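You operate a simulated robot arm through the tools that you are given. There is no shell and no other tool. Be economical: measure what you need, move in short steps, check, and stop when the job is done.

Carry out the task below with a simulated robot arm. There is one attempt and no reset: what you move stays moved.

JOB
Swap the cradled tube for tube 7, dust it and mark it white at 3.
Fine: old tube into notch 1 of the comb, unmarked; thick end to the stop; white cloth, back in its place; one mark; pen back in its well; leave the yellow pen and the other tubes.

It is judged by the outcome, as a careful person would: the job done as asked, and still so three seconds after it is handed in. It fails if anything else is knocked over, pushed out of place, dropped, spilled or broken. Flat cloth is picked up by pressing the open fingertips on it (5 to 10 N) and closing them slowly along it; thin cloth reads only 2 to 8 mm in the jaws.

ROBOT AND FRAMES
A 7-joint arm with a two-finger parallel gripper, fixed in place. Base frame: the origin is at the foot of the arm, x ahead of it, y to its left, z up; the work surface is at about z = 0.799. Units: m, rad, N and s.
With the tool pointing down near the work surface it reaches from about 0.3 to 0.7 m from the base axis. Its first joint turns from -1.152 to 1.152 rad. Payload 1.57 kg.
The TCP is the grasp point between the finger pads, 0.03 m short of the fingertips. In the tool frame z runs along the fingers and y along their closing line. The gripper opens to 0.11 m. The fingers are 0.024 m wide and 0.012 m thick; the gripper's body (0.048 by 0.112 m) begins 0.078 m behind the TCP.
Orientation is that of the tool frame in the base frame, as a unit quaternion [w, x, y, z]. With the fingers straight down and closing along the base's y, the tool's x points along the base's -x, its y along +y and its z along -z.

CONTROLS
- The arm moves only by the tool step_arm. Its argument "rows" is a list of rows, each an object (a shift or turn left out is 0, a gripper value left out holds the last) with "delta_rot": the turn, a rotation vector about the base's x, y, z in units of 8 degrees (1.0 is 8 degrees), a list of three; "linear": the shift along the base's x, y, z in units of 20 mm (1.0 is 20 mm), a list of three; "hand": the finger opening in cm, from 0 to 11. In form: [{"delta_rot": [wx, wy, wz], "linear": [x, y, z], "hand": hand}, ...]. A call has 1 to 8 rows; each row shifts and turns the commanded pose from where the row before left it. A call with a number of a shift or a turn outside -1 to 1 is refused whole. Each row takes 0.2 s and may step no farther than 0.05 m and 0.15 rad from the row before; otherwise, or with a gripper value out of range, the whole call is refused. Where a pose cannot be reached the arm comes as near as it can. A force on the tool above 40 N (or 10 N above the force at the start of the call, whichever is more), or a blocked arm, ends the call early, and 0.2 s more pass. The fingers move at their own pace (about 0.108 m/s each) and stop on an object; they squeeze with about 31 N. The grip force told is the motor's: it shows also when the fingers shut on nothing. Time passes only in rows, and 0.2 s behind the last, so rows that do not move let the fingers close. It gives the time, the measured TCP pose, the force on the tool (base axes), the opening and the grip force at its end, in the units of the frame above (readings bear some noise).
- Cameras (640 x 400 px; columns grow to the right, rows downward): "scene" is fixed at [0.1687, -0.3976, 1.3959]; the picture's right is [0.78, -0.63, 0.00], its down [-0.45, -0.56, -0.70] and it looks along [0.44, 0.54, -0.71] (base axes); focal length 234 px, centre (320, 200). "wrist" rides on the gripper at [0.07, 0.016, -0.141] in the tool frame; the picture's right is [-0.23, 0.97, 0.00], its down [-0.86, -0.20, -0.48] and it looks along [-0.47, -0.11, 0.88] (tool axes); focal length 222 px, centre (320, 200). There is no depth. A picture from a camera that has moved, and an enlarged one, comes with that camera's place and axes in the base frame and with its lens. The place of the scene camera against the robot may be out by one fixed shift of up to 0.018 m in any direction.
- get_image(camera): a new picture of that camera. The clock stands still meanwhile.
- enlarge(camera, box): a new picture of the part [left, top, right, bottom] of that camera's present view, enlarged. The clock stands still meanwhile.
- sign_off(): hands the job in; it is judged then, once.

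Go step by step. Nothing tells you positions but the pictures and the camera data: compare them with the known pose of the tool, close in by small moves and look again before you grip or let go. The budget is 120 turns and 68 pictures, counting those below and the enlarged ones. Unless the task says otherwise, let go and move clear before handing in, and close with one line.

The tools are called after "Call:" as a command line: name --argument value ..., lists and objects as JSON in quotes. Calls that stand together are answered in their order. step_arm: Moves the arm, as the interface text tells. Its arguments: {"type":"object","properties":{"rows":{"type":"array","items":{"type":"object","properties":{"delta_rot":{"type":"array","items":{"type":"number"}},"linear":{"type":"array","items":{"type":"number"}},"hand":{"type":"number"}}}}},"required":["rows"]} The other tools are called the same way: get_image (camera) takes a picture; enlarge (camera, box) takes an enlarged picture of a part of a camera's view; sign_off () hands the job in.

At the start:

```text
clock: 0.0
tool_pos: [0.3349, -0.0264, 1.1845]
orientation: [0.001, 0.001, 1.0, 0.0]
ft_force: [-0.6, -0.4, -0.6]
finger_gap: 0.11
grip_force: 0.2
```

scene: 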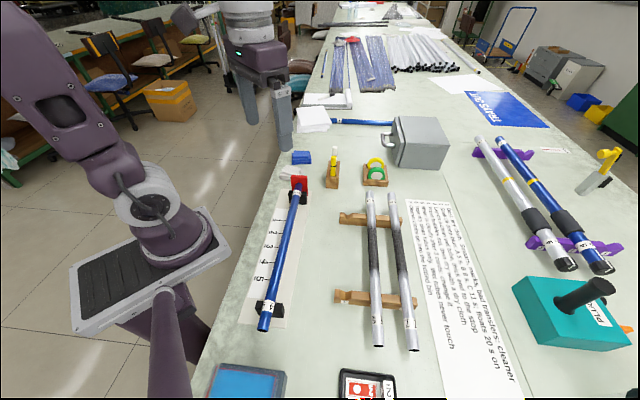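
wrist: 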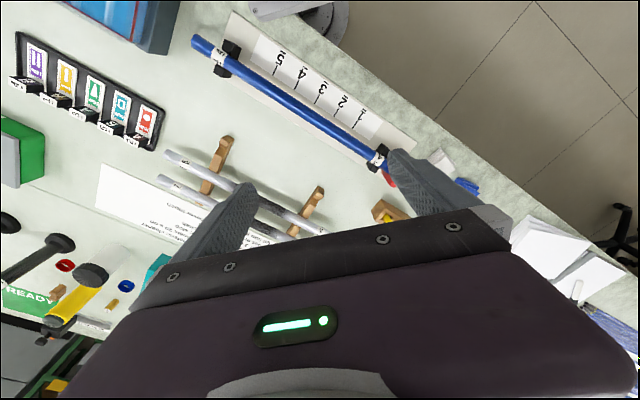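

I see a blue tube in the cradle beside a numbered scale with a red stop, two silver tubes on a wooden comb, and more tubes on purple rests. I'll enlarge the views to read the labels.

Call:
enlarge --camera "scene" --box '[230, 140, 430, 360]'

Call:
enlarge --camera "scene" --box '[400, 170, 540, 400]'

Call:
enlarge --camera "scene" --box '[450, 110, 640, 300]'

Call:
enlarge --camera "scene" --box '[260, 80, 460, 200]'

```text
1.82 times, centred on (330, 250) of scene
camera zoom: at [0.1687, -0.3976, 1.3959], right [0.78, -0.63, 0.0], down [-0.45, -0.56, -0.7], along [0.44, 0.54, -0.71], focal length 425 px, centre (302, 109)
```

zoom: 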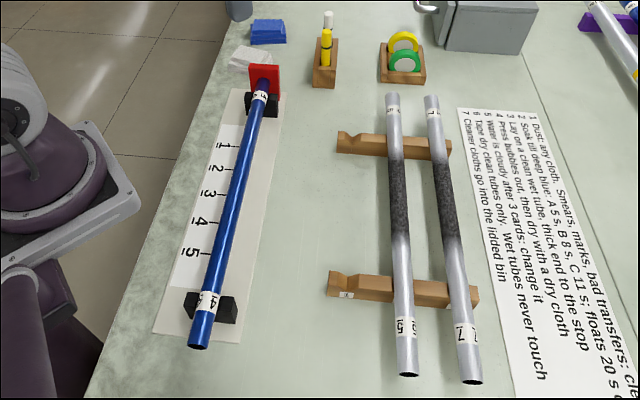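

```text
1.74 times, centred on (470, 285) of scene
camera zoom: at [0.1687, -0.3976, 1.3959], right [0.78, -0.63, 0.0], down [-0.45, -0.56, -0.7], along [0.44, 0.54, -0.71], focal length 406 px, centre (59, 52)
```

zoom: 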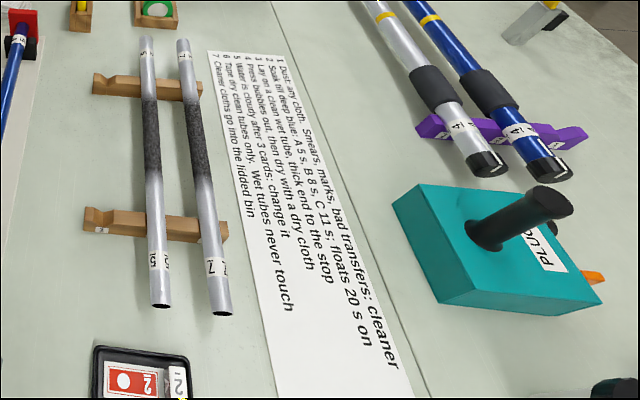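

```text
2.11 times, centred on (545, 205) of scene
camera zoom: at [0.1687, -0.3976, 1.3959], right [0.78, -0.63, 0.0], down [-0.45, -0.56, -0.7], along [0.44, 0.54, -0.71], focal length 492 px, centre (-154, 190)
```

zoom: 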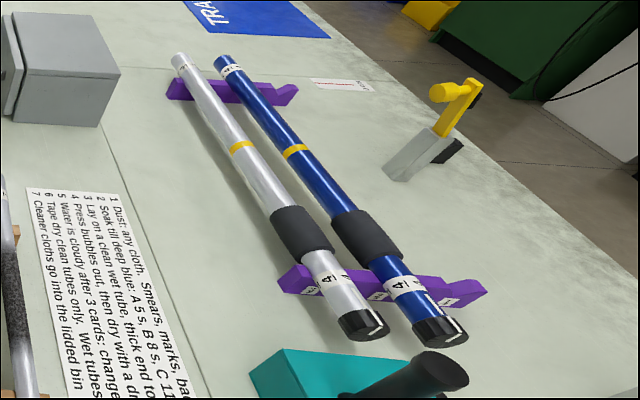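

```text
3.20 times, centred on (360, 140) of scene
camera zoom: at [0.1687, -0.3976, 1.3959], right [0.78, -0.63, 0.0], down [-0.45, -0.56, -0.7], along [0.44, 0.54, -0.71], focal length 748 px, centre (192, 392)
```

zoom: 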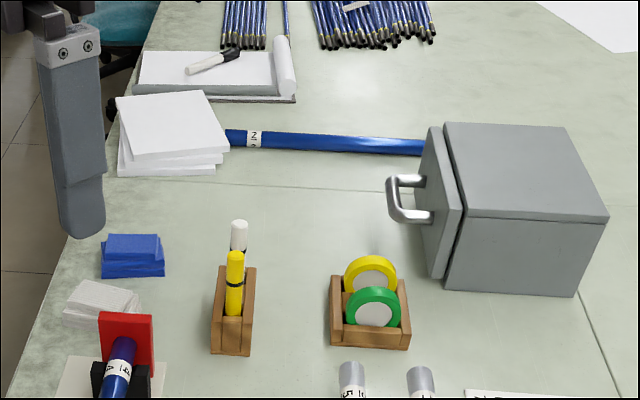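

The cradled tube is blue, tube 7 looks like the right-hand one on the comb, and the grey middle section is probably dust. I'll zoom further to check the comb notch labels, the tube ends and the pens.

Call:
enlarge --camera "scene" --box '[325, 280, 435, 355]'

Call:
enlarge --camera "scene" --box '[270, 140, 410, 230]'

Call:
enlarge --camera "wrist" --box '[130, 20, 450, 260]'

```text
5.33 times, centred on (380, 318) of scene
camera zoom: at [0.1687, -0.3976, 1.3959], right [0.78, -0.63, 0.0], down [-0.45, -0.56, -0.7], along [0.44, 0.54, -0.71], focal length 1246 px, centre (0, -427)
```

zoom: 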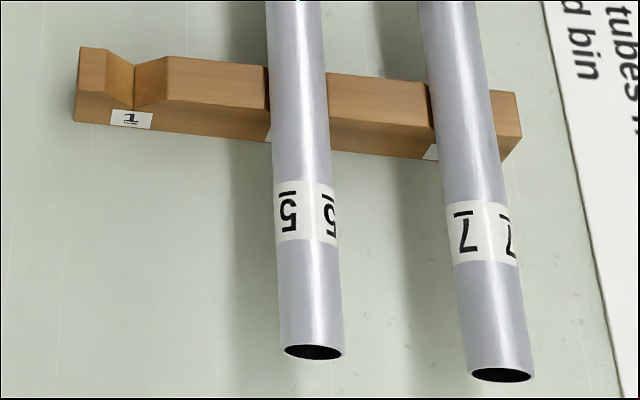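

```text
4.44 times, centred on (340, 185) of scene
camera zoom: at [0.1687, -0.3976, 1.3959], right [0.78, -0.63, 0.0], down [-0.45, -0.56, -0.7], along [0.44, 0.54, -0.71], focal length 1039 px, centre (231, 267)
```

zoom: 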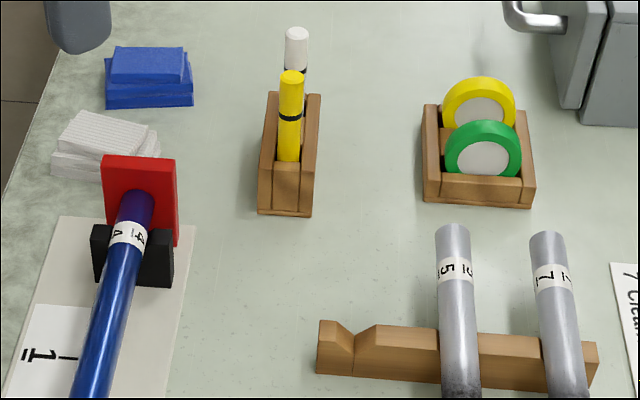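

```text
1.67 times, centred on (290, 140) of wrist
camera zoom: at [0.2656, -0.0092, 1.3256], right [0.23, 0.97, 0.0], down [0.86, -0.2, 0.48], along [0.47, -0.11, -0.88], focal length 370 px, centre (370, 300)
```

zoom: 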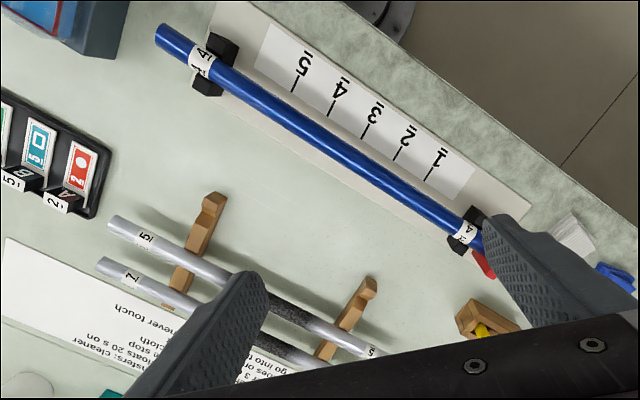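

Notch 1 is the empty left one and tube 7 is the right-hand tube. I'll yaw the gripper by +45° so its closing line crosses the tubes, then look with the wrist camera.

Call:
step_arm --rows '[{"delta_rot": [0, 0, 0.9375]}, {"delta_rot": [0, 0, 0.9375]}, {"delta_rot": [0, 0, 0.9375]}, {"delta_rot": [0, 0, 0.9375]}, {"delta_rot": [0, 0, 0.9375]}, {"delta_rot": [0, 0, 0.9375]}]'

Call:
get_image --camera "wrist"

```text
clock: 1.4
tool_pos: [0.3342, -0.0267, 1.1846]
orientation: [0.001, -0.384, 0.923, 0.0]
ft_force: [0.0, -1.0, 0.6]
finger_gap: 0.1099
grip_force: 0.0
```

```text
58 pictures are left
camera wrist: at [0.2749, -0.0632, 1.3259], right [-0.53, 0.85, 0.0], down [0.74, 0.47, 0.48], along [0.41, 0.25, -0.88], focal length 222 px, centre (320, 200)
```

wrist: 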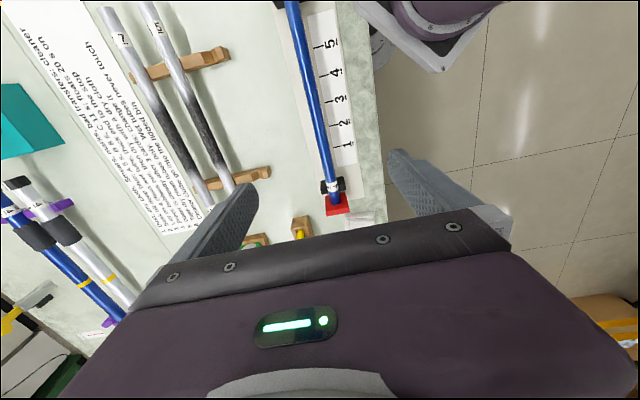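

The blue tube runs at about 45° and passes almost under the gripper. I'll descend and look again.

Call:
step_arm --rows '[{"linear": [0.15, -0.12, -1]}, {"linear": [0.15, -0.13, -1]}, {"linear": [0, 0, -1]}, {"linear": [0, 0, -1]}, {"linear": [0, 0, -1]}, {"linear": [0, 0, -1]}, {"linear": [0, 0, -1]}, {"linear": [0, 0, -1]}]'

Call:
step_arm --rows '[{"linear": [0, 0, -1]}, {"linear": [0, 0, -1]}, {"linear": [0, 0, -1]}]'

Call:
get_image --camera "wrist"

```text
clock: 3.2
tool_pos: [0.3391, -0.0303, 1.0261]
orientation: [0.0, -0.382, 0.924, -0.001]
ft_force: [0.1, 0.2, 0.3]
finger_gap: 0.1099
grip_force: 0.1
```

```text
clock: 4.0
tool_pos: [0.3398, -0.031, 0.9669]
orientation: [0.0, -0.383, 0.924, 0.0]
ft_force: [-0.5, -0.1, 0.0]
finger_gap: 0.1102
grip_force: 0.0
```

```text
57 pictures are left
camera wrist: at [0.2801, -0.0693, 1.1078], right [-0.53, 0.85, 0.0], down [0.75, 0.46, 0.48], along [0.41, 0.25, -0.88], focal length 222 px, centre (320, 200)
```

wrist: 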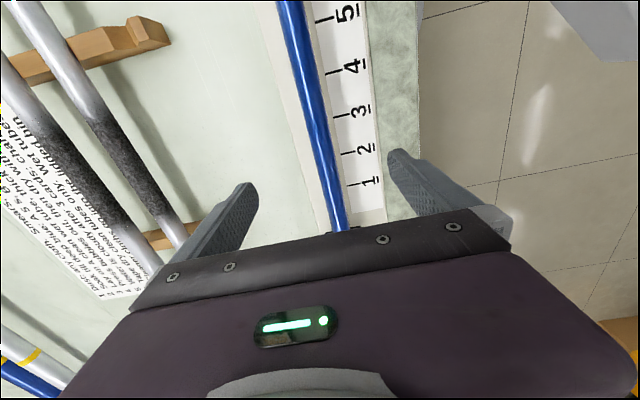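

The gripper is centred over the tube to within about 1 mm. I'll shift slightly towards the tube's middle (around mark 3), narrow the fingers and go down.

Call:
step_arm --rows '[{"linear": [-0.65, -0.65, -1], "hand": 6}, {"linear": [0, 0, -1]}, {"linear": [0, 0, -1]}, {"linear": [0, 0, -1]}, {"linear": [0, 0, -0.9]}]'

Call:
get_image --camera "wrist"

Call:
enlarge --camera "scene" --box '[230, 160, 350, 340]'

```text
clock: 5.2
tool_pos: [0.3274, -0.0446, 0.8678]
orientation: [0.0, -0.383, 0.924, 0.0]
ft_force: [0.5, -0.6, 0.4]
finger_gap: 0.0597
grip_force: 0.0
```

```text
56 pictures are left
camera wrist: at [0.2664, -0.0819, 1.009], right [-0.53, 0.85, 0.0], down [0.75, 0.46, 0.48], along [0.41, 0.25, -0.88], focal length 222 px, centre (320, 200)
```

wrist: 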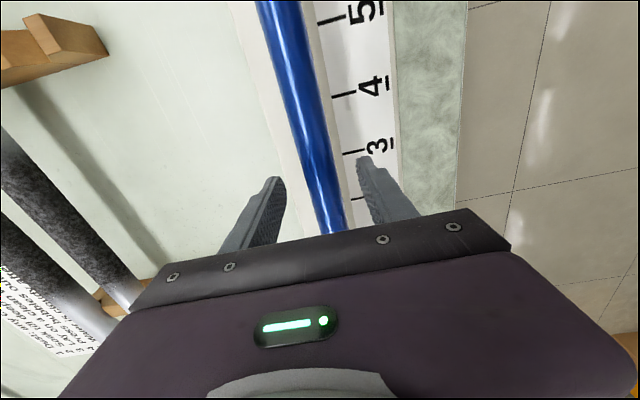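

```text
2.22 times, centred on (290, 250) of scene
camera zoom: at [0.1687, -0.3976, 1.3959], right [0.78, -0.63, 0.0], down [-0.45, -0.56, -0.7], along [0.44, 0.54, -0.71], focal length 519 px, centre (387, 89)
```

zoom: 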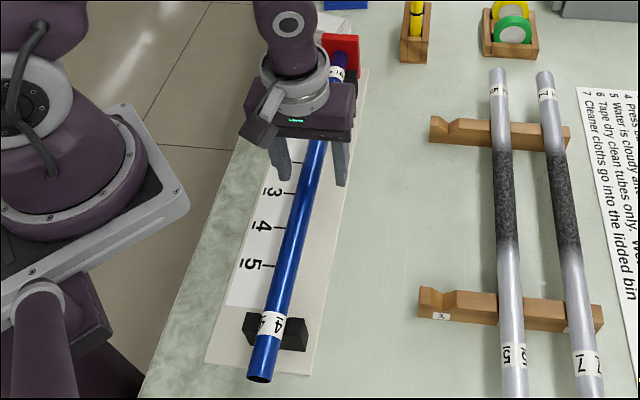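

The tube is well between the fingers. I'll lower a little more, then close and let the measured gap tell me the diameter.

Call:
step_arm --rows '[{"linear": [-0.07, 0.07, -0.75]}, {"hand": 5}, {"hand": 4}]'

Call:
get_image --camera "wrist"

```text
clock: 6.0
tool_pos: [0.326, -0.0438, 0.8519]
orientation: [-0.001, -0.383, 0.924, 0.0]
ft_force: [0.4, -1.1, 0.1]
finger_gap: 0.0398
grip_force: 0.0
```

```text
54 pictures are left
camera wrist: at [0.2657, -0.0797, 0.9929], right [-0.53, 0.85, 0.0], down [0.75, 0.46, 0.48], along [0.41, 0.25, -0.88], focal length 222 px, centre (320, 200)
```

wrist: 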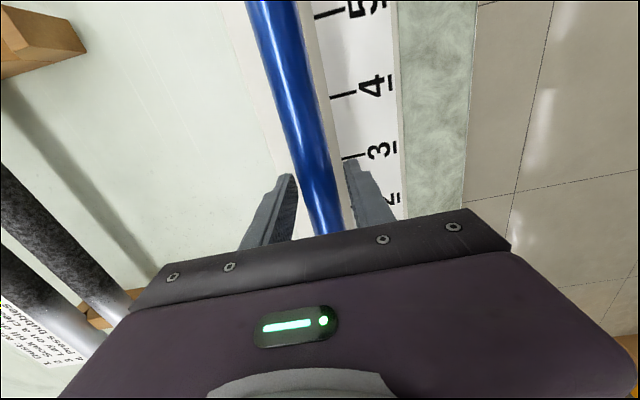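

The tube axis is centred between the fingers. Closing gently now.

Call:
step_arm --rows '[{"hand": 3.2}, {"hand": 2.6}, {"hand": 1.5}, {"hand": 1}, {}]'

```text
clock: 7.2
tool_pos: [0.3248, -0.0427, 0.852]
orientation: [0.0, -0.383, 0.924, 0.0]
ft_force: [-3.3, 3.7, 2.9]
finger_gap: 0.024
grip_force: 31.1
```

I'm gripping a 24 mm tube. I'll lift it straight up and check.

Call:
step_arm --rows '[{"linear": [0, 0, 0.25]}, {"linear": [0, 0, 0.5]}, {"linear": [0, 0, 1]}, {"linear": [0, 0, 1]}, {"linear": [0, 0, 1]}, {"linear": [0, 0, 1]}]'

Call:
get_image --camera "scene"

Call:
get_image --camera "wrist"

```text
clock: 8.6
tool_pos: [0.326, -0.0432, 0.9465]
orientation: [0.0, -0.382, 0.924, 0.0]
ft_force: [-0.4, 0.8, -0.3]
finger_gap: 0.0244
grip_force: 30.7
```

```text
53 pictures are left
```

scene: 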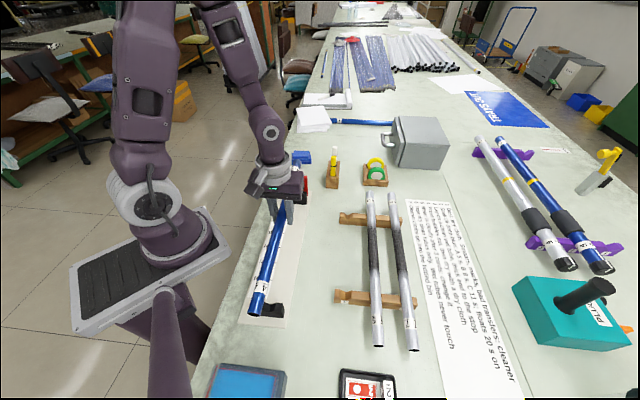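

```text
52 pictures are left
camera wrist: at [0.2666, -0.0798, 1.088], right [-0.53, 0.85, 0.0], down [0.75, 0.46, 0.48], along [0.41, 0.25, -0.88], focal length 222 px, centre (320, 200)
```

wrist: 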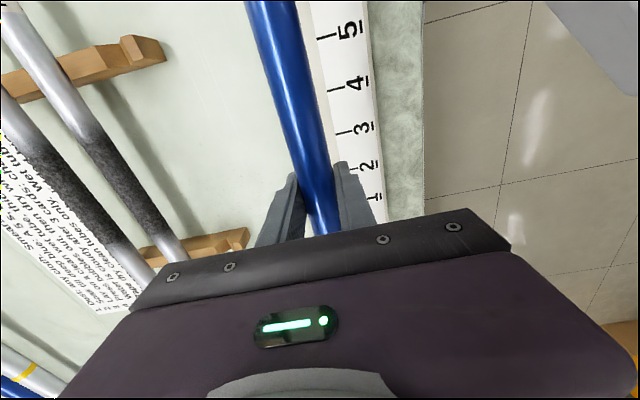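

The tube is lifted cleanly. I'll carry it sideways above notch 1 and look again.

Call:
step_arm --rows '[{"linear": [0.9, -0.9, 0.2]}, {"linear": [0.9, -0.9, 0]}, {"linear": [0.9, -0.9, 0]}, {"linear": [0.9, -0.9, 0]}, {"linear": [0.9, -0.9, 0]}, {"linear": [0.8, -0.8, 0]}, {}]'

Call:
get_image --camera "wrist"

Call:
enlarge --camera "scene" --box '[300, 190, 450, 360]'

```text
clock: 10.2
tool_pos: [0.4325, -0.1498, 0.9504]
orientation: [0.0, -0.382, 0.924, 0.0]
ft_force: [0.6, -1.1, -1.6]
finger_gap: 0.024
grip_force: 30.8
```

```text
51 pictures are left
camera wrist: at [0.373, -0.1869, 1.092], right [-0.53, 0.85, 0.0], down [0.75, 0.46, 0.48], along [0.41, 0.25, -0.88], focal length 222 px, centre (320, 200)
```

wrist: 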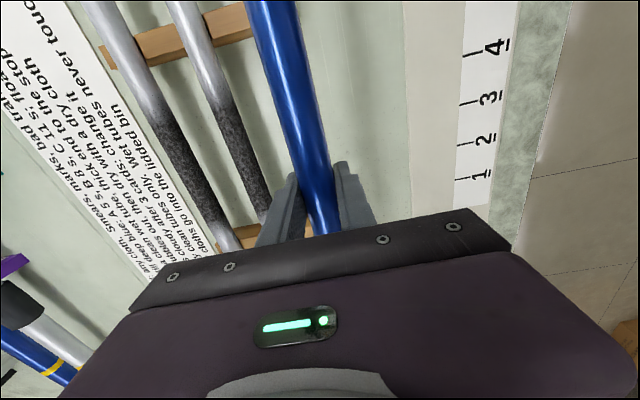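

```text
2.35 times, centred on (375, 275) of scene
camera zoom: at [0.1687, -0.3977, 1.3959], right [0.78, -0.63, 0.0], down [-0.45, -0.56, -0.7], along [0.44, 0.54, -0.71], focal length 550 px, centre (191, 24)
```

zoom: 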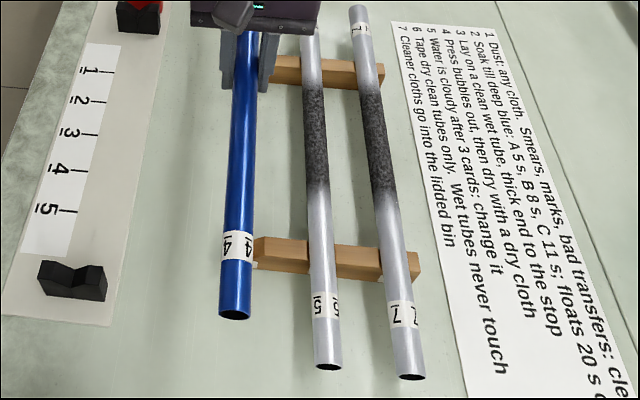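

The tube hides the notch from here, so I'll back off about 4 cm to measure notch 1 directly.

Call:
step_arm --rows '[{"linear": [-0.8, 0.8, 0]}, {"linear": [-0.8, 0.8, 0]}, {}]'

Call:
enlarge --camera "wrist" --box '[60, 0, 380, 250]'

```text
clock: 11.0
tool_pos: [0.3992, -0.1165, 0.9525]
orientation: [0.0, -0.382, 0.924, 0.0]
ft_force: [-0.2, 0.1, 0.0]
finger_gap: 0.0239
grip_force: 30.7
```

```text
1.60 times, centred on (220, 125) of wrist
camera zoom: at [0.3401, -0.1538, 1.0928], right [-0.53, 0.85, 0.0], down [0.75, 0.46, 0.48], along [0.41, 0.25, -0.88], focal length 355 px, centre (480, 320)
```

zoom: 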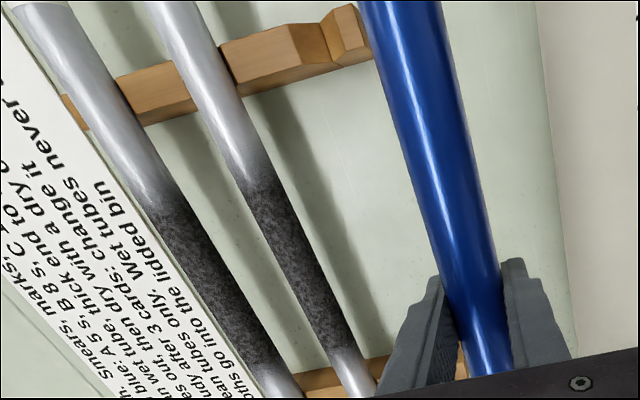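

Notch 1's vertex is at about p ≈ 0.4325 across the table, so the tube needs about 68 mm more. I'll go there, lower partway and check.

Call:
step_arm --rows '[{"linear": [0.8, -0.8, 0]}, {"linear": [0.8, -0.8, 0]}, {"linear": [0.8, -0.8, 0]}, {"linear": [0, 0, -1]}, {"linear": [0, 0, -1]}, {"linear": [0, 0, -1]}, {"linear": [0, 0, -0.7]}, {}]'

Call:
enlarge --camera "wrist" --box '[60, 0, 380, 250]'

Call:
enlarge --camera "scene" --box '[310, 180, 440, 360]'

```text
clock: 12.8
tool_pos: [0.4498, -0.1639, 0.8761]
orientation: [0.0, -0.382, 0.924, 0.0]
ft_force: [0.5, -0.3, -0.5]
finger_gap: 0.024
grip_force: 31.0
```

```text
1.60 times, centred on (220, 125) of wrist
camera zoom: at [0.3888, -0.2006, 1.0165], right [-0.53, 0.85, 0.0], down [0.75, 0.46, 0.48], along [0.41, 0.25, -0.88], focal length 355 px, centre (480, 320)
```

zoom: 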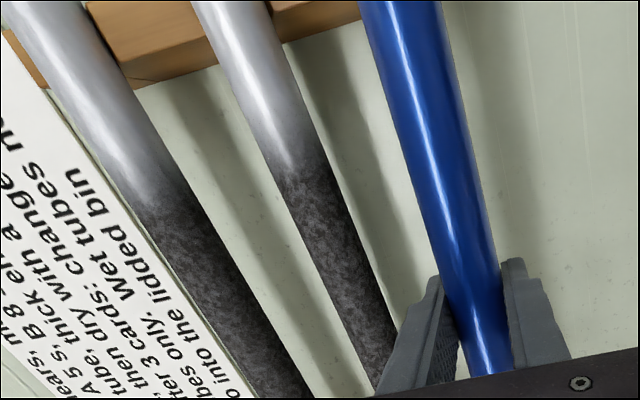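

```text
2.22 times, centred on (375, 270) of scene
camera zoom: at [0.1687, -0.3976, 1.3959], right [0.78, -0.63, 0.0], down [-0.45, -0.56, -0.7], along [0.44, 0.54, -0.71], focal length 519 px, centre (198, 44)
```

zoom: 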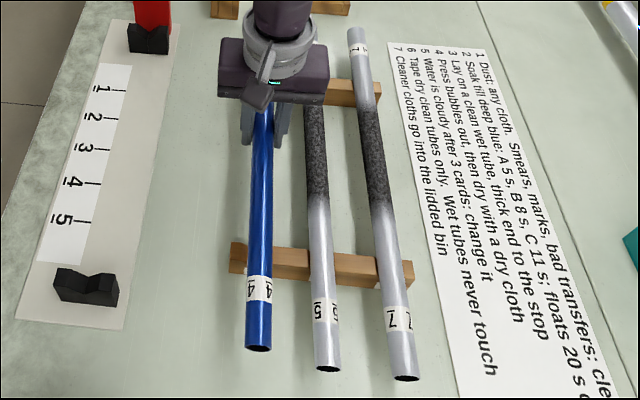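

Alignment looks close. I'll lower further and check the near notch in the scene view.

Call:
step_arm --rows '[{"linear": [0, 0, -0.5]}, {"linear": [0, 0, -0.5]}, {}]'

Call:
enlarge --camera "scene" --box '[325, 270, 425, 350]'

```text
clock: 13.6
tool_pos: [0.4492, -0.1637, 0.8563]
orientation: [0.0, -0.382, 0.924, 0.0]
ft_force: [-0.4, 0.5, 0.1]
finger_gap: 0.024
grip_force: 30.6
```

```text
5.00 times, centred on (375, 310) of scene
camera zoom: at [0.1687, -0.3976, 1.3959], right [0.78, -0.63, 0.0], down [-0.45, -0.56, -0.7], along [0.44, 0.54, -0.71], focal length 1168 px, centre (45, -350)
```

zoom: 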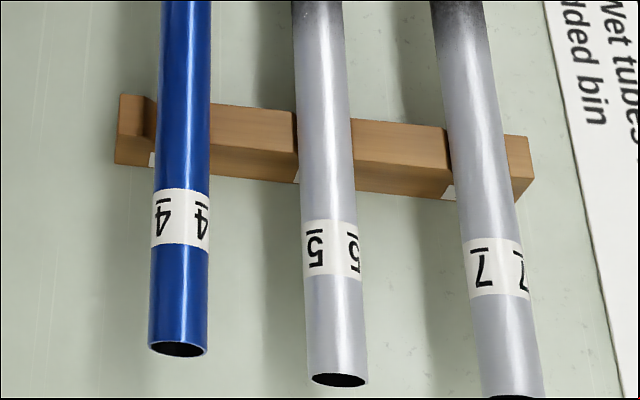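

The tube sits over notch 1 just as tube 5 sits over its own notch. I'll descend in small steps, watching the force.

Call:
step_arm --rows '[{"linear": [0, 0, -0.3]}, {"linear": [0, 0, -0.2]}, {}]'

Call:
step_arm --rows '[{"linear": [0, 0, -0.15]}, {}]'

Call:
step_arm --rows '[{"linear": [0, 0, -0.15]}, {}]'

```text
clock: 14.4
tool_pos: [0.45, -0.1631, 0.8462]
orientation: [-0.001, -0.382, 0.924, -0.001]
ft_force: [0.3, -0.5, -1.2]
finger_gap: 0.0238
grip_force: 31.7
```

```text
clock: 15.0
tool_pos: [0.449, -0.1648, 0.8426]
orientation: [0.0, -0.383, 0.924, 0.001]
ft_force: [-1.5, 1.2, 3.3]
finger_gap: 0.0238
grip_force: 30.8
```

```text
clock: 15.6
tool_pos: [0.4481, -0.1636, 0.84]
orientation: [-0.001, -0.384, 0.923, 0.001]
ft_force: [-9.7, 15.9, 19.5]
finger_gap: 0.0239
grip_force: 30.7
```

The tube touched the notch's far flank, because the lateral force pushes toward the robot. I'll ease up, shift about 3 mm that way and re-lower.

Call:
step_arm --rows '[{"linear": [0, 0, 0.15]}, {"linear": [-0.1, 0.1, 0]}, {"linear": [0, 0, -0.15]}, {}]'

```text
clock: 16.6
tool_pos: [0.4456, -0.1623, 0.8401]
orientation: [0.0, -0.383, 0.924, 0.0]
ft_force: [-0.3, 0.2, -1.1]
finger_gap: 0.0236
grip_force: 31.1
```

Call:
step_arm --rows '[{"linear": [0, 0, -0.1]}, {}]'

Call:
step_arm --rows '[{"linear": [0, 0, -0.1]}, {}]'

```text
clock: 17.2
tool_pos: [0.4456, -0.1638, 0.8385]
orientation: [0.0, -0.383, 0.924, -0.001]
ft_force: [-7.6, 5.6, 28.0]
finger_gap: 0.0236
grip_force: 31.4
```

```text
clock: 17.8
tool_pos: [0.446, -0.1625, 0.8363]
orientation: [0.0, -0.383, 0.924, 0.0]
ft_force: [-6.3, 1.3, 17.6]
finger_gap: 0.0237
grip_force: 30.7
```

The tube is seated with mostly vertical force. I'll release it and rise.

Call:
step_arm --rows '[{"linear": [0, 0, 0.1]}, {"hand": 3}, {"hand": 4.5}, {}, {"linear": [0, 0, 0.5]}, {"linear": [0, 0, 1]}, {"linear": [0, 0, 1]}, {"linear": [0, 0, 1]}]'

Call:
get_image --camera "scene"

Call:
enlarge --camera "wrist" --box '[40, 0, 380, 250]'

```text
clock: 19.6
tool_pos: [0.4475, -0.1604, 0.9099]
orientation: [0.0, -0.383, 0.924, 0.0]
ft_force: [0.2, -0.3, -0.5]
finger_gap: 0.0451
grip_force: 0.0
```

```text
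45 pictures are left
```

scene: 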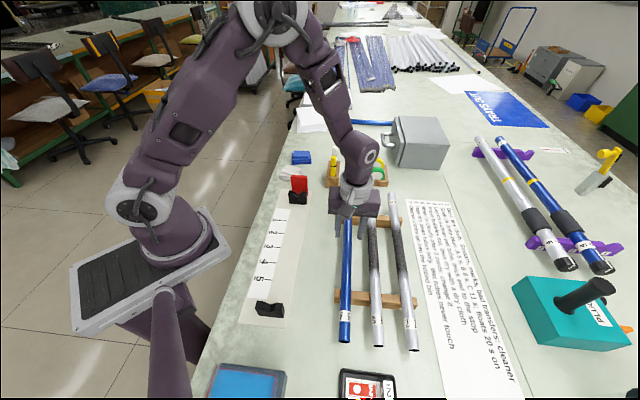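

```text
1.60 times, centred on (210, 125) of wrist
camera zoom: at [0.3867, -0.1982, 1.0502], right [-0.53, 0.85, 0.0], down [0.75, 0.46, 0.48], along [0.41, 0.25, -0.88], focal length 355 px, centre (496, 320)
```

zoom: 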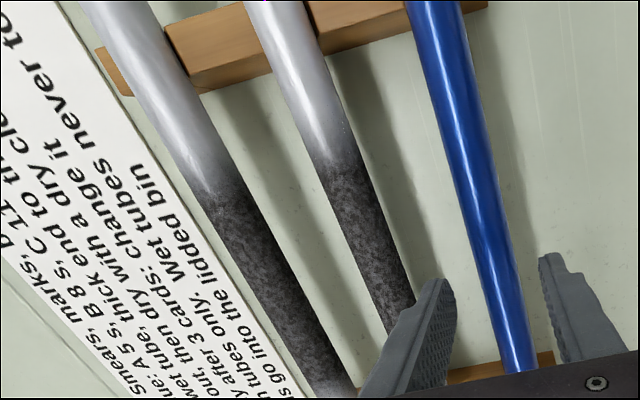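

Old tube rests in notch 1. Next I'll move above tube 7.

Call:
step_arm --rows '[{"linear": [0, 0, 1]}, {"linear": [0.85, -0.85, 1]}, {"linear": [0.85, -0.85, 0]}, {"linear": [0.85, -0.85, 0]}, {"linear": [0.85, -0.85, 0]}, {"linear": [0.85, -0.85, 0]}, {"linear": [0.85, -0.85, 0]}, {"hand": 5}]'

Call:
get_image --camera "wrist"

```text
clock: 21.4
tool_pos: [0.5498, -0.2633, 0.949]
orientation: [0.0, -0.383, 0.924, 0.0]
ft_force: [-0.9, 0.9, 0.1]
finger_gap: 0.0501
grip_force: 0.0
```

```text
43 pictures are left
camera wrist: at [0.4895, -0.3007, 1.0901], right [-0.53, 0.85, 0.0], down [0.75, 0.46, 0.48], along [0.41, 0.25, -0.88], focal length 222 px, centre (320, 200)
```

wrist: 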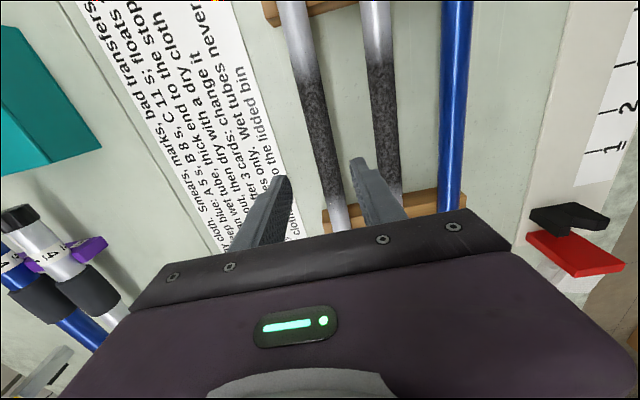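

Tube 7 is about 6 mm toward the robot from the gripper. Before gripping, I'll compare its two ends to identify the thick one.

Call:
enlarge --camera "scene" --box '[395, 310, 435, 360]'

Call:
enlarge --camera "scene" --box '[370, 180, 410, 230]'

```text
8.00 times, centred on (415, 335) of scene
camera zoom: at [0.1687, -0.3977, 1.3959], right [0.78, -0.63, 0.0], down [-0.45, -0.56, -0.7], along [0.44, 0.54, -0.71], focal length 1870 px, centre (-440, -880)
```

zoom: 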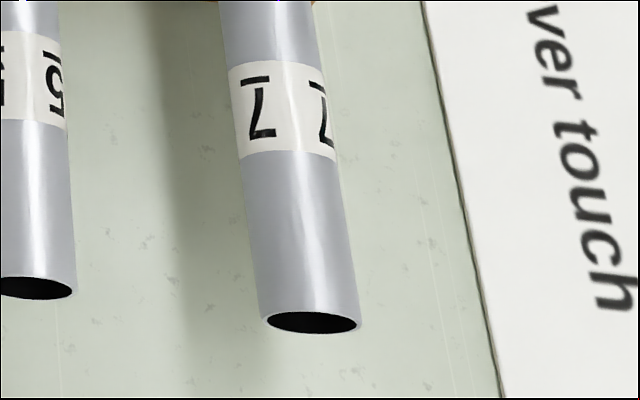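

```text
8.00 times, centred on (390, 205) of scene
camera zoom: at [0.1687, -0.3977, 1.3959], right [0.78, -0.63, 0.0], down [-0.45, -0.56, -0.7], along [0.44, 0.54, -0.71], focal length 1870 px, centre (-240, 160)
```

zoom: 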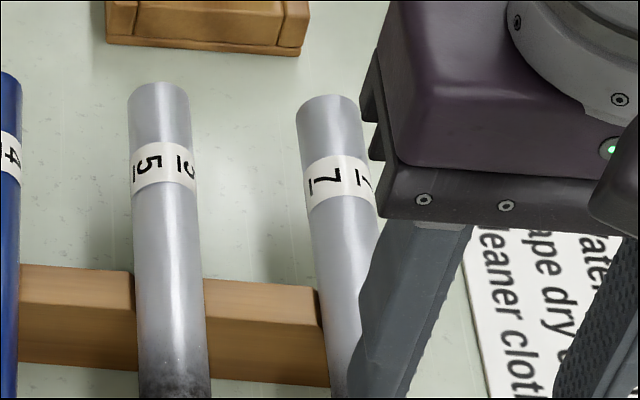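

The far end looks thicker, but only by a little. I'll confirm by gauging the diameter with the gripper near both combs, far side first.

Call:
step_arm --rows '[{"linear": [0.85, 0.98, 0]}, {"linear": [0.85, 0.98, 0]}, {"linear": [0.825, 0.985, 0]}, {"linear": [0, 0, -1]}, {"linear": [0, 0, -1]}, {"linear": [0, 0, -1]}, {}]'

Call:
get_image --camera "wrist"

```text
clock: 23.0
tool_pos: [0.5982, -0.2053, 0.8876]
orientation: [0.0, -0.382, 0.924, 0.0]
ft_force: [0.6, -0.6, -0.9]
finger_gap: 0.0503
grip_force: 0.1
```

```text
40 pictures are left
camera wrist: at [0.5386, -0.2429, 1.0289], right [-0.53, 0.85, 0.0], down [0.75, 0.46, 0.48], along [0.41, 0.25, -0.88], focal length 222 px, centre (320, 200)
```

wrist: 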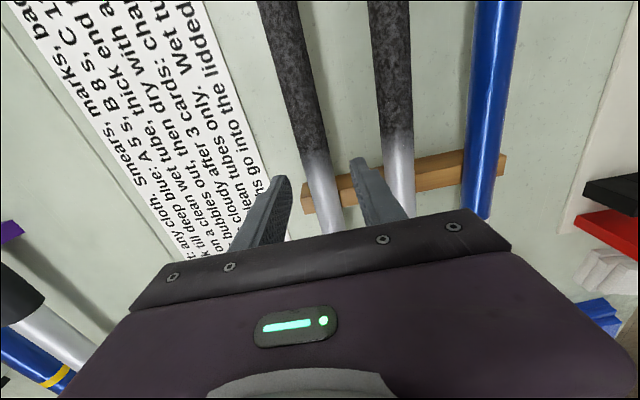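

The tube is centred. I'll lower and close on it to measure, without lifting.

Call:
step_arm --rows '[{"linear": [0.05, -0.05, -1]}, {"linear": [0, 0, -1]}, {"linear": [0, 0, -0.3]}, {"hand": 3.5}, {"hand": 2.8}, {"hand": 2.4}, {"hand": 1.8}, {}]'

Call:
step_arm --rows '[{}, {}]'

```text
clock: 24.8
tool_pos: [0.6006, -0.2066, 0.8431]
orientation: [0.0, -0.382, 0.924, 0.001]
ft_force: [-4.6, 3.2, 2.0]
finger_gap: 0.0238
grip_force: 31.7
```

```text
clock: 25.4
tool_pos: [0.6001, -0.2064, 0.8438]
orientation: [0.0, -0.383, 0.924, 0.0]
ft_force: [-3.6, 4.0, 2.0]
finger_gap: 0.024
grip_force: 30.8
```

The gap there is 24.0 mm. Opening and sliding along the tube without contact to gauge near the other comb.

Call:
step_arm --rows '[{"hand": 4.5}, {"linear": [-0.9, -0.9, 0.5]}, {"linear": [-0.9, -0.9, 0.5]}, {"linear": [-0.9, -0.9, 0]}, {"linear": [-0.9, -0.9, 0]}, {"linear": [-0.9, -0.9, 0]}, {"linear": [-0.9, -0.9, 0]}, {"linear": [-0.7, -0.7, 0]}]'

Call:
step_arm --rows '[{"linear": [0, 0, -0.5]}, {"linear": [0, 0, -0.5]}, {"hand": 3.5}, {"hand": 2.8}, {"hand": 2.4}, {"hand": 1.8}, {}, {}]'

```text
clock: 27.2
tool_pos: [0.4786, -0.3299, 0.8642]
orientation: [0.0, -0.382, 0.924, 0.0]
ft_force: [-0.7, 0.5, 0.5]
finger_gap: 0.0449
grip_force: 0.1
```

```text
clock: 29.0
tool_pos: [0.4777, -0.3287, 0.8429]
orientation: [0.0, -0.383, 0.924, 0.001]
ft_force: [-8.6, 7.9, 4.6]
finger_gap: 0.023
grip_force: 30.8
```

It's 23.0 mm here versus 24.0 mm at the far side, so the thick end already points toward the stop side and no flip is needed. I'll regrip at the middle and lift.

Call:
step_arm --rows '[{"hand": 4.5}, {"linear": [0.85, 0.9, 0.3]}, {"linear": [0.85, 0.85, 0]}, {"linear": [0.85, 0.85, 0]}, {"linear": [0.8, 0.8, -0.3]}, {}]'

Call:
step_arm --rows '[{"hand": 3.5}, {"hand": 2.8}, {"hand": 2.4}, {"hand": 1.5}, {}, {"linear": [0, 0, 0.3]}, {"linear": [0, 0, 0.5]}, {"linear": [0, 0, 0.5]}]'

Call:
step_arm --rows '[{"linear": [0, 0, 1]}, {"linear": [0, 0, 1]}, {"linear": [0, 0, 1]}, {"linear": [0, 0, 1]}, {}]'

Call:
get_image --camera "scene"

```text
clock: 30.4
tool_pos: [0.5459, -0.261, 0.8447]
orientation: [0.0, -0.382, 0.924, -0.001]
ft_force: [-1.0, -0.7, -0.4]
finger_gap: 0.0451
grip_force: 0.1
```

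```text
clock: 32.2
tool_pos: [0.545, -0.2615, 0.8686]
orientation: [0.0, -0.383, 0.924, 0.0]
ft_force: [0.1, -0.1, -0.3]
finger_gap: 0.0237
grip_force: 31.2
```

```text
clock: 33.4
tool_pos: [0.5463, -0.2604, 0.9491]
orientation: [0.0, -0.383, 0.924, 0.001]
ft_force: [-0.4, -0.7, -0.2]
finger_gap: 0.0235
grip_force: 31.4
```

```text
39 pictures are left
```

scene: 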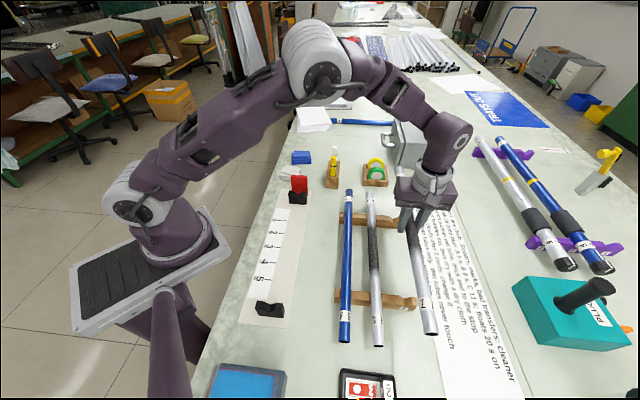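

Tube 7 is held. I'll carry it over to the cradle, staying about 12 mm short of the stop.

Call:
step_arm --rows '[{"linear": [-0.95, 0.88, 0.2]}, {"linear": [-0.95, 0.88, 0.2]}, {"linear": [-0.95, 0.88, 0]}, {"linear": [-0.95, 0.88, 0]}, {"linear": [-0.95, 0.88, 0]}, {"linear": [-0.95, 0.88, 0]}, {"linear": [-0.95, 0.88, 0]}, {"linear": [-0.95, 0.88, 0]}]'

Call:
step_arm --rows '[{"linear": [-0.95, 0.88, 0]}, {"linear": [-0.95, 0.88, 0]}, {"linear": [-0.95, 0.88, 0]}, {"linear": [-0.95, 0.88, 0]}, {"linear": [0, 0, -0.8]}, {"linear": [0, 0, -0.8]}, {}]'

Call:
get_image --camera "wrist"

Call:
enlarge --camera "scene" --box '[240, 160, 340, 340]'

```text
clock: 35.2
tool_pos: [0.3907, -0.1168, 0.9579]
orientation: [0.0, -0.383, 0.924, 0.0]
ft_force: [0.1, 0.8, -0.2]
finger_gap: 0.0238
grip_force: 31.4
```

```text
clock: 36.8
tool_pos: [0.3197, -0.05, 0.9242]
orientation: [0.0, -0.383, 0.924, 0.001]
ft_force: [-0.1, -0.1, -0.9]
finger_gap: 0.0234
grip_force: 30.4
```

```text
38 pictures are left
camera wrist: at [0.2584, -0.0866, 1.0651], right [-0.53, 0.85, 0.0], down [0.75, 0.46, 0.48], along [0.41, 0.25, -0.88], focal length 222 px, centre (320, 200)
```

wrist: 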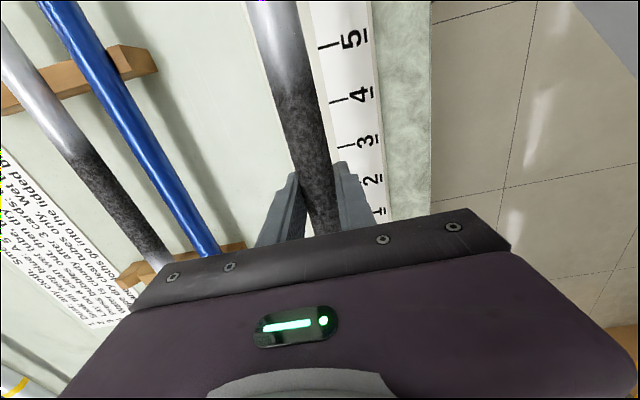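

```text
2.22 times, centred on (290, 250) of scene
camera zoom: at [0.1687, -0.3976, 1.3959], right [0.78, -0.63, 0.0], down [-0.45, -0.56, -0.7], along [0.44, 0.54, -0.71], focal length 519 px, centre (387, 89)
```

zoom: 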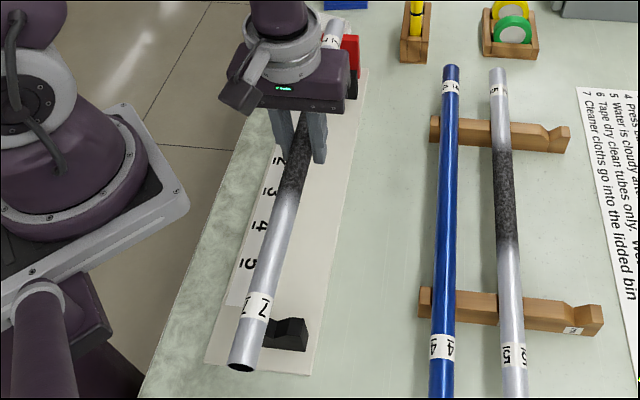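

Aligned over the cradle. I expect seating at TCP z ≈ 0.858, so I'll lower to 0.866 and then feel for contact.

Call:
step_arm --rows '[{"linear": [0, 0, -0.8]}, {"linear": [0, 0, -0.8]}, {"linear": [0, 0, -0.8]}, {"linear": [0, 0, -0.4]}, {}]'

Call:
step_arm --rows '[{"linear": [0, 0, -0.2]}, {}]'

Call:
step_arm --rows '[{"linear": [0, 0, -0.12]}, {}]'

```text
clock: 38.0
tool_pos: [0.3182, -0.0471, 0.8672]
orientation: [0.0, -0.383, 0.924, 0.0]
ft_force: [0.6, 0.8, -1.2]
finger_gap: 0.0236
grip_force: 30.4
```

```text
clock: 38.6
tool_pos: [0.3166, -0.0469, 0.8633]
orientation: [0.0, -0.383, 0.924, 0.0]
ft_force: [0.1, 0.1, -0.2]
finger_gap: 0.0237
grip_force: 31.1
```

```text
clock: 39.2
tool_pos: [0.3171, -0.0475, 0.8622]
orientation: [0.0, -0.383, 0.924, -0.001]
ft_force: [0.4, 0.6, 0.1]
finger_gap: 0.0238
grip_force: 31.6
```

Call:
step_arm --rows '[{"linear": [0, 0, -0.12]}, {}]'

Call:
step_arm --rows '[{"linear": [0, 0, -0.12]}, {}]'

Call:
get_image --camera "scene"

```text
clock: 39.8
tool_pos: [0.3165, -0.0479, 0.8582]
orientation: [0.0, -0.383, 0.924, 0.0]
ft_force: [0.2, -0.4, -0.3]
finger_gap: 0.0235
grip_force: 30.9
```

```text
clock: 40.4
tool_pos: [0.3176, -0.0492, 0.8564]
orientation: [0.0, -0.382, 0.924, 0.0]
ft_force: [1.8, -0.1, 3.4]
finger_gap: 0.0236
grip_force: 31.0
```

```text
36 pictures are left
```

scene: 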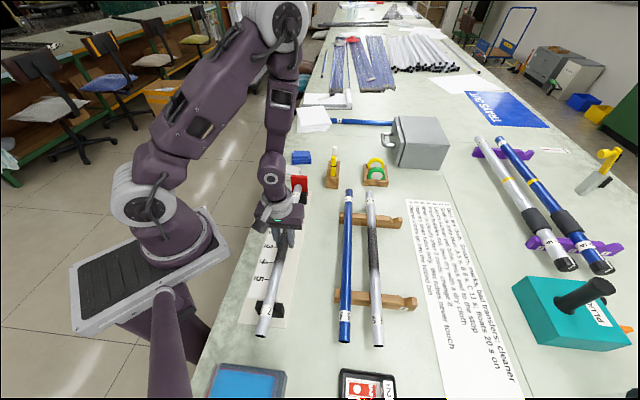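

Light contact is made; the near end sits about 12 mm short of where the old tube was. Pushing toward the stop in small steps.

Call:
step_arm --rows '[{"linear": [0.12, 0.12, 0]}, {"linear": [0.12, 0.12, 0]}, {}]'

Call:
step_arm --rows '[{"linear": [0.1, 0.1, 0]}, {}]'

Call:
step_arm --rows '[{"linear": [0.1, 0.1, 0]}, {}]'

```text
clock: 41.2
tool_pos: [0.3212, -0.045, 0.8581]
orientation: [0.0, -0.383, 0.924, -0.001]
ft_force: [1.5, -2.6, 0.5]
finger_gap: 0.0235
grip_force: 30.9
```

```text
clock: 41.8
tool_pos: [0.3234, -0.0432, 0.8569]
orientation: [0.0, -0.382, 0.924, 0.0]
ft_force: [0.8, -3.1, 0.8]
finger_gap: 0.0235
grip_force: 31.0
```

```text
clock: 42.4
tool_pos: [0.3252, -0.0405, 0.8566]
orientation: [0.0, -0.383, 0.924, 0.0]
ft_force: [1.0, -1.3, 1.5]
finger_gap: 0.0236
grip_force: 31.2
```

Call:
step_arm --rows '[{"linear": [0.1, 0.1, 0]}, {}]'

Call:
step_arm --rows '[{"linear": [0.08, 0.08, 0]}, {}]'

Call:
enlarge --camera "scene" --box '[240, 160, 340, 340]'

```text
clock: 43.0
tool_pos: [0.3266, -0.04, 0.8563]
orientation: [-0.001, -0.381, 0.924, 0.0]
ft_force: [-11.6, -27.8, 3.1]
finger_gap: 0.0238
grip_force: 30.7
```

```text
clock: 43.6
tool_pos: [0.3282, -0.0372, 0.8566]
orientation: [0.0, -0.381, 0.925, 0.0]
ft_force: [-14.9, -26.4, 0.9]
finger_gap: 0.0238
grip_force: 31.1
```

```text
2.22 times, centred on (290, 250) of scene
camera zoom: at [0.1683, -0.3982, 1.3957], right [0.78, -0.63, 0.0], down [-0.45, -0.56, -0.7], along [0.44, 0.55, -0.71], focal length 519 px, centre (387, 89)
```

zoom: 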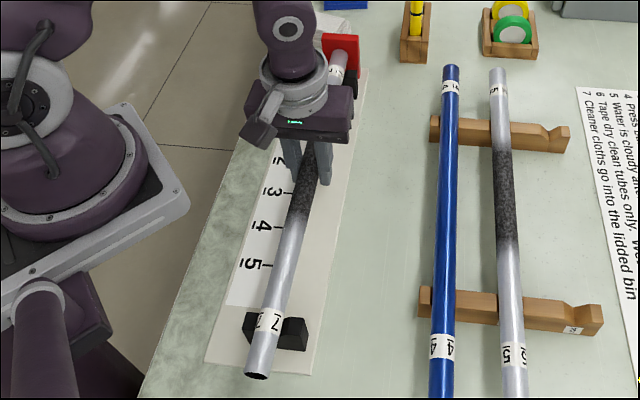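

The tube is against the stop (about 27 N). I'll press down slightly to make sure it's seated, then release.

Call:
step_arm --rows '[{"linear": [-0.06, -0.06, -0.1]}, {}]'

```text
clock: 44.2
tool_pos: [0.3295, -0.0375, 0.8551]
orientation: [0.001, -0.384, 0.923, 0.0]
ft_force: [0.9, -7.3, 23.9]
finger_gap: 0.0236
grip_force: 30.7
```

Call:
step_arm --rows '[{"linear": [0, 0, 0.1]}, {"hand": 3}, {"hand": 5}, {}, {"linear": [0, 0, 0.5]}, {"linear": [0, 0, 1]}, {"linear": [0, 0, 1]}, {"linear": [0, 0, 1]}]'

Call:
step_arm --rows '[{"linear": [0, 0, 1]}, {"linear": [0, 0, 1]}, {"linear": [0, 0, 1]}, {"linear": [0, 0, 1]}]'

Call:
get_image --camera "wrist"

Call:
enlarge --camera "scene" --box '[240, 140, 350, 340]'

```text
clock: 46.0
tool_pos: [0.3275, -0.0396, 0.9283]
orientation: [0.0, -0.383, 0.924, 0.0]
ft_force: [0.6, 0.5, -0.3]
finger_gap: 0.0499
grip_force: 0.0
```

```text
clock: 47.0
tool_pos: [0.3275, -0.0388, 1.0091]
orientation: [-0.001, -0.383, 0.924, 0.0]
ft_force: [1.0, -0.1, 0.0]
finger_gap: 0.0502
grip_force: 0.0
```

```text
34 pictures are left
camera wrist: at [0.2674, -0.0756, 1.1497], right [-0.53, 0.85, 0.0], down [0.75, 0.46, 0.48], along [0.41, 0.25, -0.88], focal length 222 px, centre (320, 200)
```

wrist: 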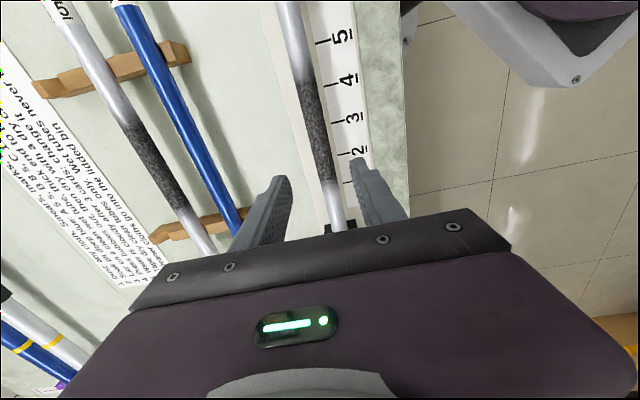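

```text
2.00 times, centred on (295, 240) of scene
camera zoom: at [0.1687, -0.3976, 1.3959], right [0.78, -0.63, 0.0], down [-0.45, -0.56, -0.7], along [0.44, 0.54, -0.71], focal length 467 px, centre (370, 120)
```

zoom: 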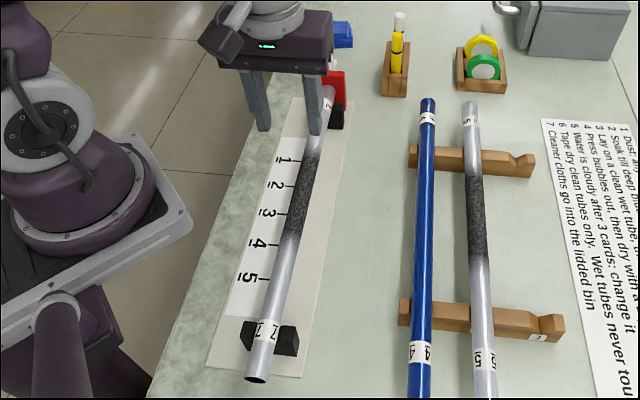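

Tube 7 is seated against the stop. Now I'll go look at the white cloth behind the stop.

Call:
step_arm --rows '[{"linear": [0.6, 0.95, 0.5]}, {"linear": [0.6, 0.95, 0]}, {"linear": [0.6, 0.95, 0]}, {"linear": [0.6, 0.95, 0]}, {"linear": [0.6, 0.95, 0]}, {"linear": [0.6, 0.95, 0]}, {"linear": [0.6, 0.95, 0]}, {"linear": [0.6, 0.95, 0]}]'

Call:
step_arm --rows '[{"linear": [0.6, 0.95, -0.5]}, {"linear": [0.6, 0.95, -0.5]}, {"linear": [0.6, 0.95, -0.5]}, {"linear": [0.6, 0.95, -0.5]}, {}]'

Call:
get_image --camera "wrist"

```text
clock: 48.8
tool_pos: [0.4242, 0.1141, 1.0168]
orientation: [0.0, -0.382, 0.924, 0.001]
ft_force: [0.0, 0.8, 0.9]
finger_gap: 0.05
grip_force: 0.0
```

```text
clock: 50.0
tool_pos: [0.47, 0.1911, 0.9767]
orientation: [0.0, -0.382, 0.924, 0.0]
ft_force: [-0.5, -0.7, -0.3]
finger_gap: 0.0501
grip_force: 0.1
```

```text
32 pictures are left
camera wrist: at [0.4098, 0.154, 1.1168], right [-0.53, 0.85, 0.0], down [0.75, 0.46, 0.48], along [0.41, 0.25, -0.88], focal length 222 px, centre (320, 200)
```

wrist: 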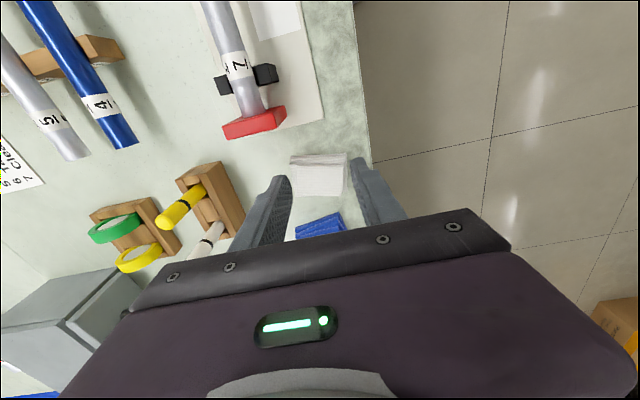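

The cloth is at about (0.517, 0.219). I'll take a closer look before pressing on it.

Call:
step_arm --rows '[{"linear": [0.8, 0.5, -0.8]}, {"linear": [0.8, 0.5, -0.8]}, {"linear": [0.75, 0.4, -0.8], "hand": 4.5}, {"linear": [0, 0, -0.8]}, {}]'

Call:
enlarge --camera "wrist" --box '[160, 20, 480, 260]'

```text
clock: 51.2
tool_pos: [0.5179, 0.2176, 0.9114]
orientation: [-0.001, -0.383, 0.924, -0.001]
ft_force: [-0.7, 0.4, -0.3]
finger_gap: 0.0452
grip_force: 0.1
```

```text
1.67 times, centred on (320, 140) of wrist
camera zoom: at [0.459, 0.1806, 1.0519], right [-0.53, 0.85, 0.0], down [0.75, 0.46, 0.48], along [0.41, 0.25, -0.88], focal length 370 px, centre (320, 300)
```

zoom: 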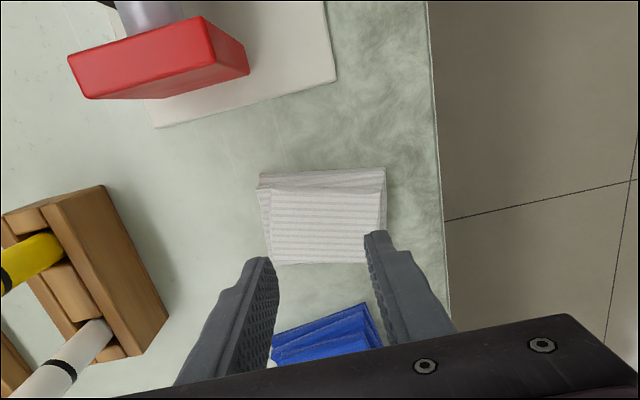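

The gripper is centred over the cloth stack. I'll descend with the fingers open and feel for contact.

Call:
step_arm --rows '[{"linear": [0, 0, -0.9]}, {"linear": [0, 0, -0.9]}, {"linear": [0, 0, -0.7]}, {}]'

Call:
step_arm --rows '[{"linear": [0, 0, -0.25]}, {}]'

Call:
step_arm --rows '[{"linear": [0, 0, -0.12]}, {}]'

```text
clock: 52.2
tool_pos: [0.5179, 0.2187, 0.8643]
orientation: [0.0, -0.382, 0.924, 0.0]
ft_force: [-3.2, -0.7, 14.5]
finger_gap: 0.0451
grip_force: 0.1
```

```text
clock: 52.5
tool_pos: [0.5175, 0.2187, 0.8636]
orientation: [0.001, -0.383, 0.924, 0.0]
ft_force: [-5.6, -2.5, 14.5]
finger_gap: 0.0446
grip_force: 0.0
stopped in row 1: the force on the tool passed its limit (the readings are from after the stop); the commanded pose is now the measured one
```

```text
clock: 53.0
tool_pos: [0.5183, 0.2186, 0.8638]
orientation: [0.001, -0.382, 0.924, -0.001]
ft_force: [-5.7, -1.9, 15.2]
finger_gap: 0.0449
grip_force: 0.0
stopped in row 1: the force on the tool passed its limit (the readings are from after the stop); the commanded pose is now the measured one
```

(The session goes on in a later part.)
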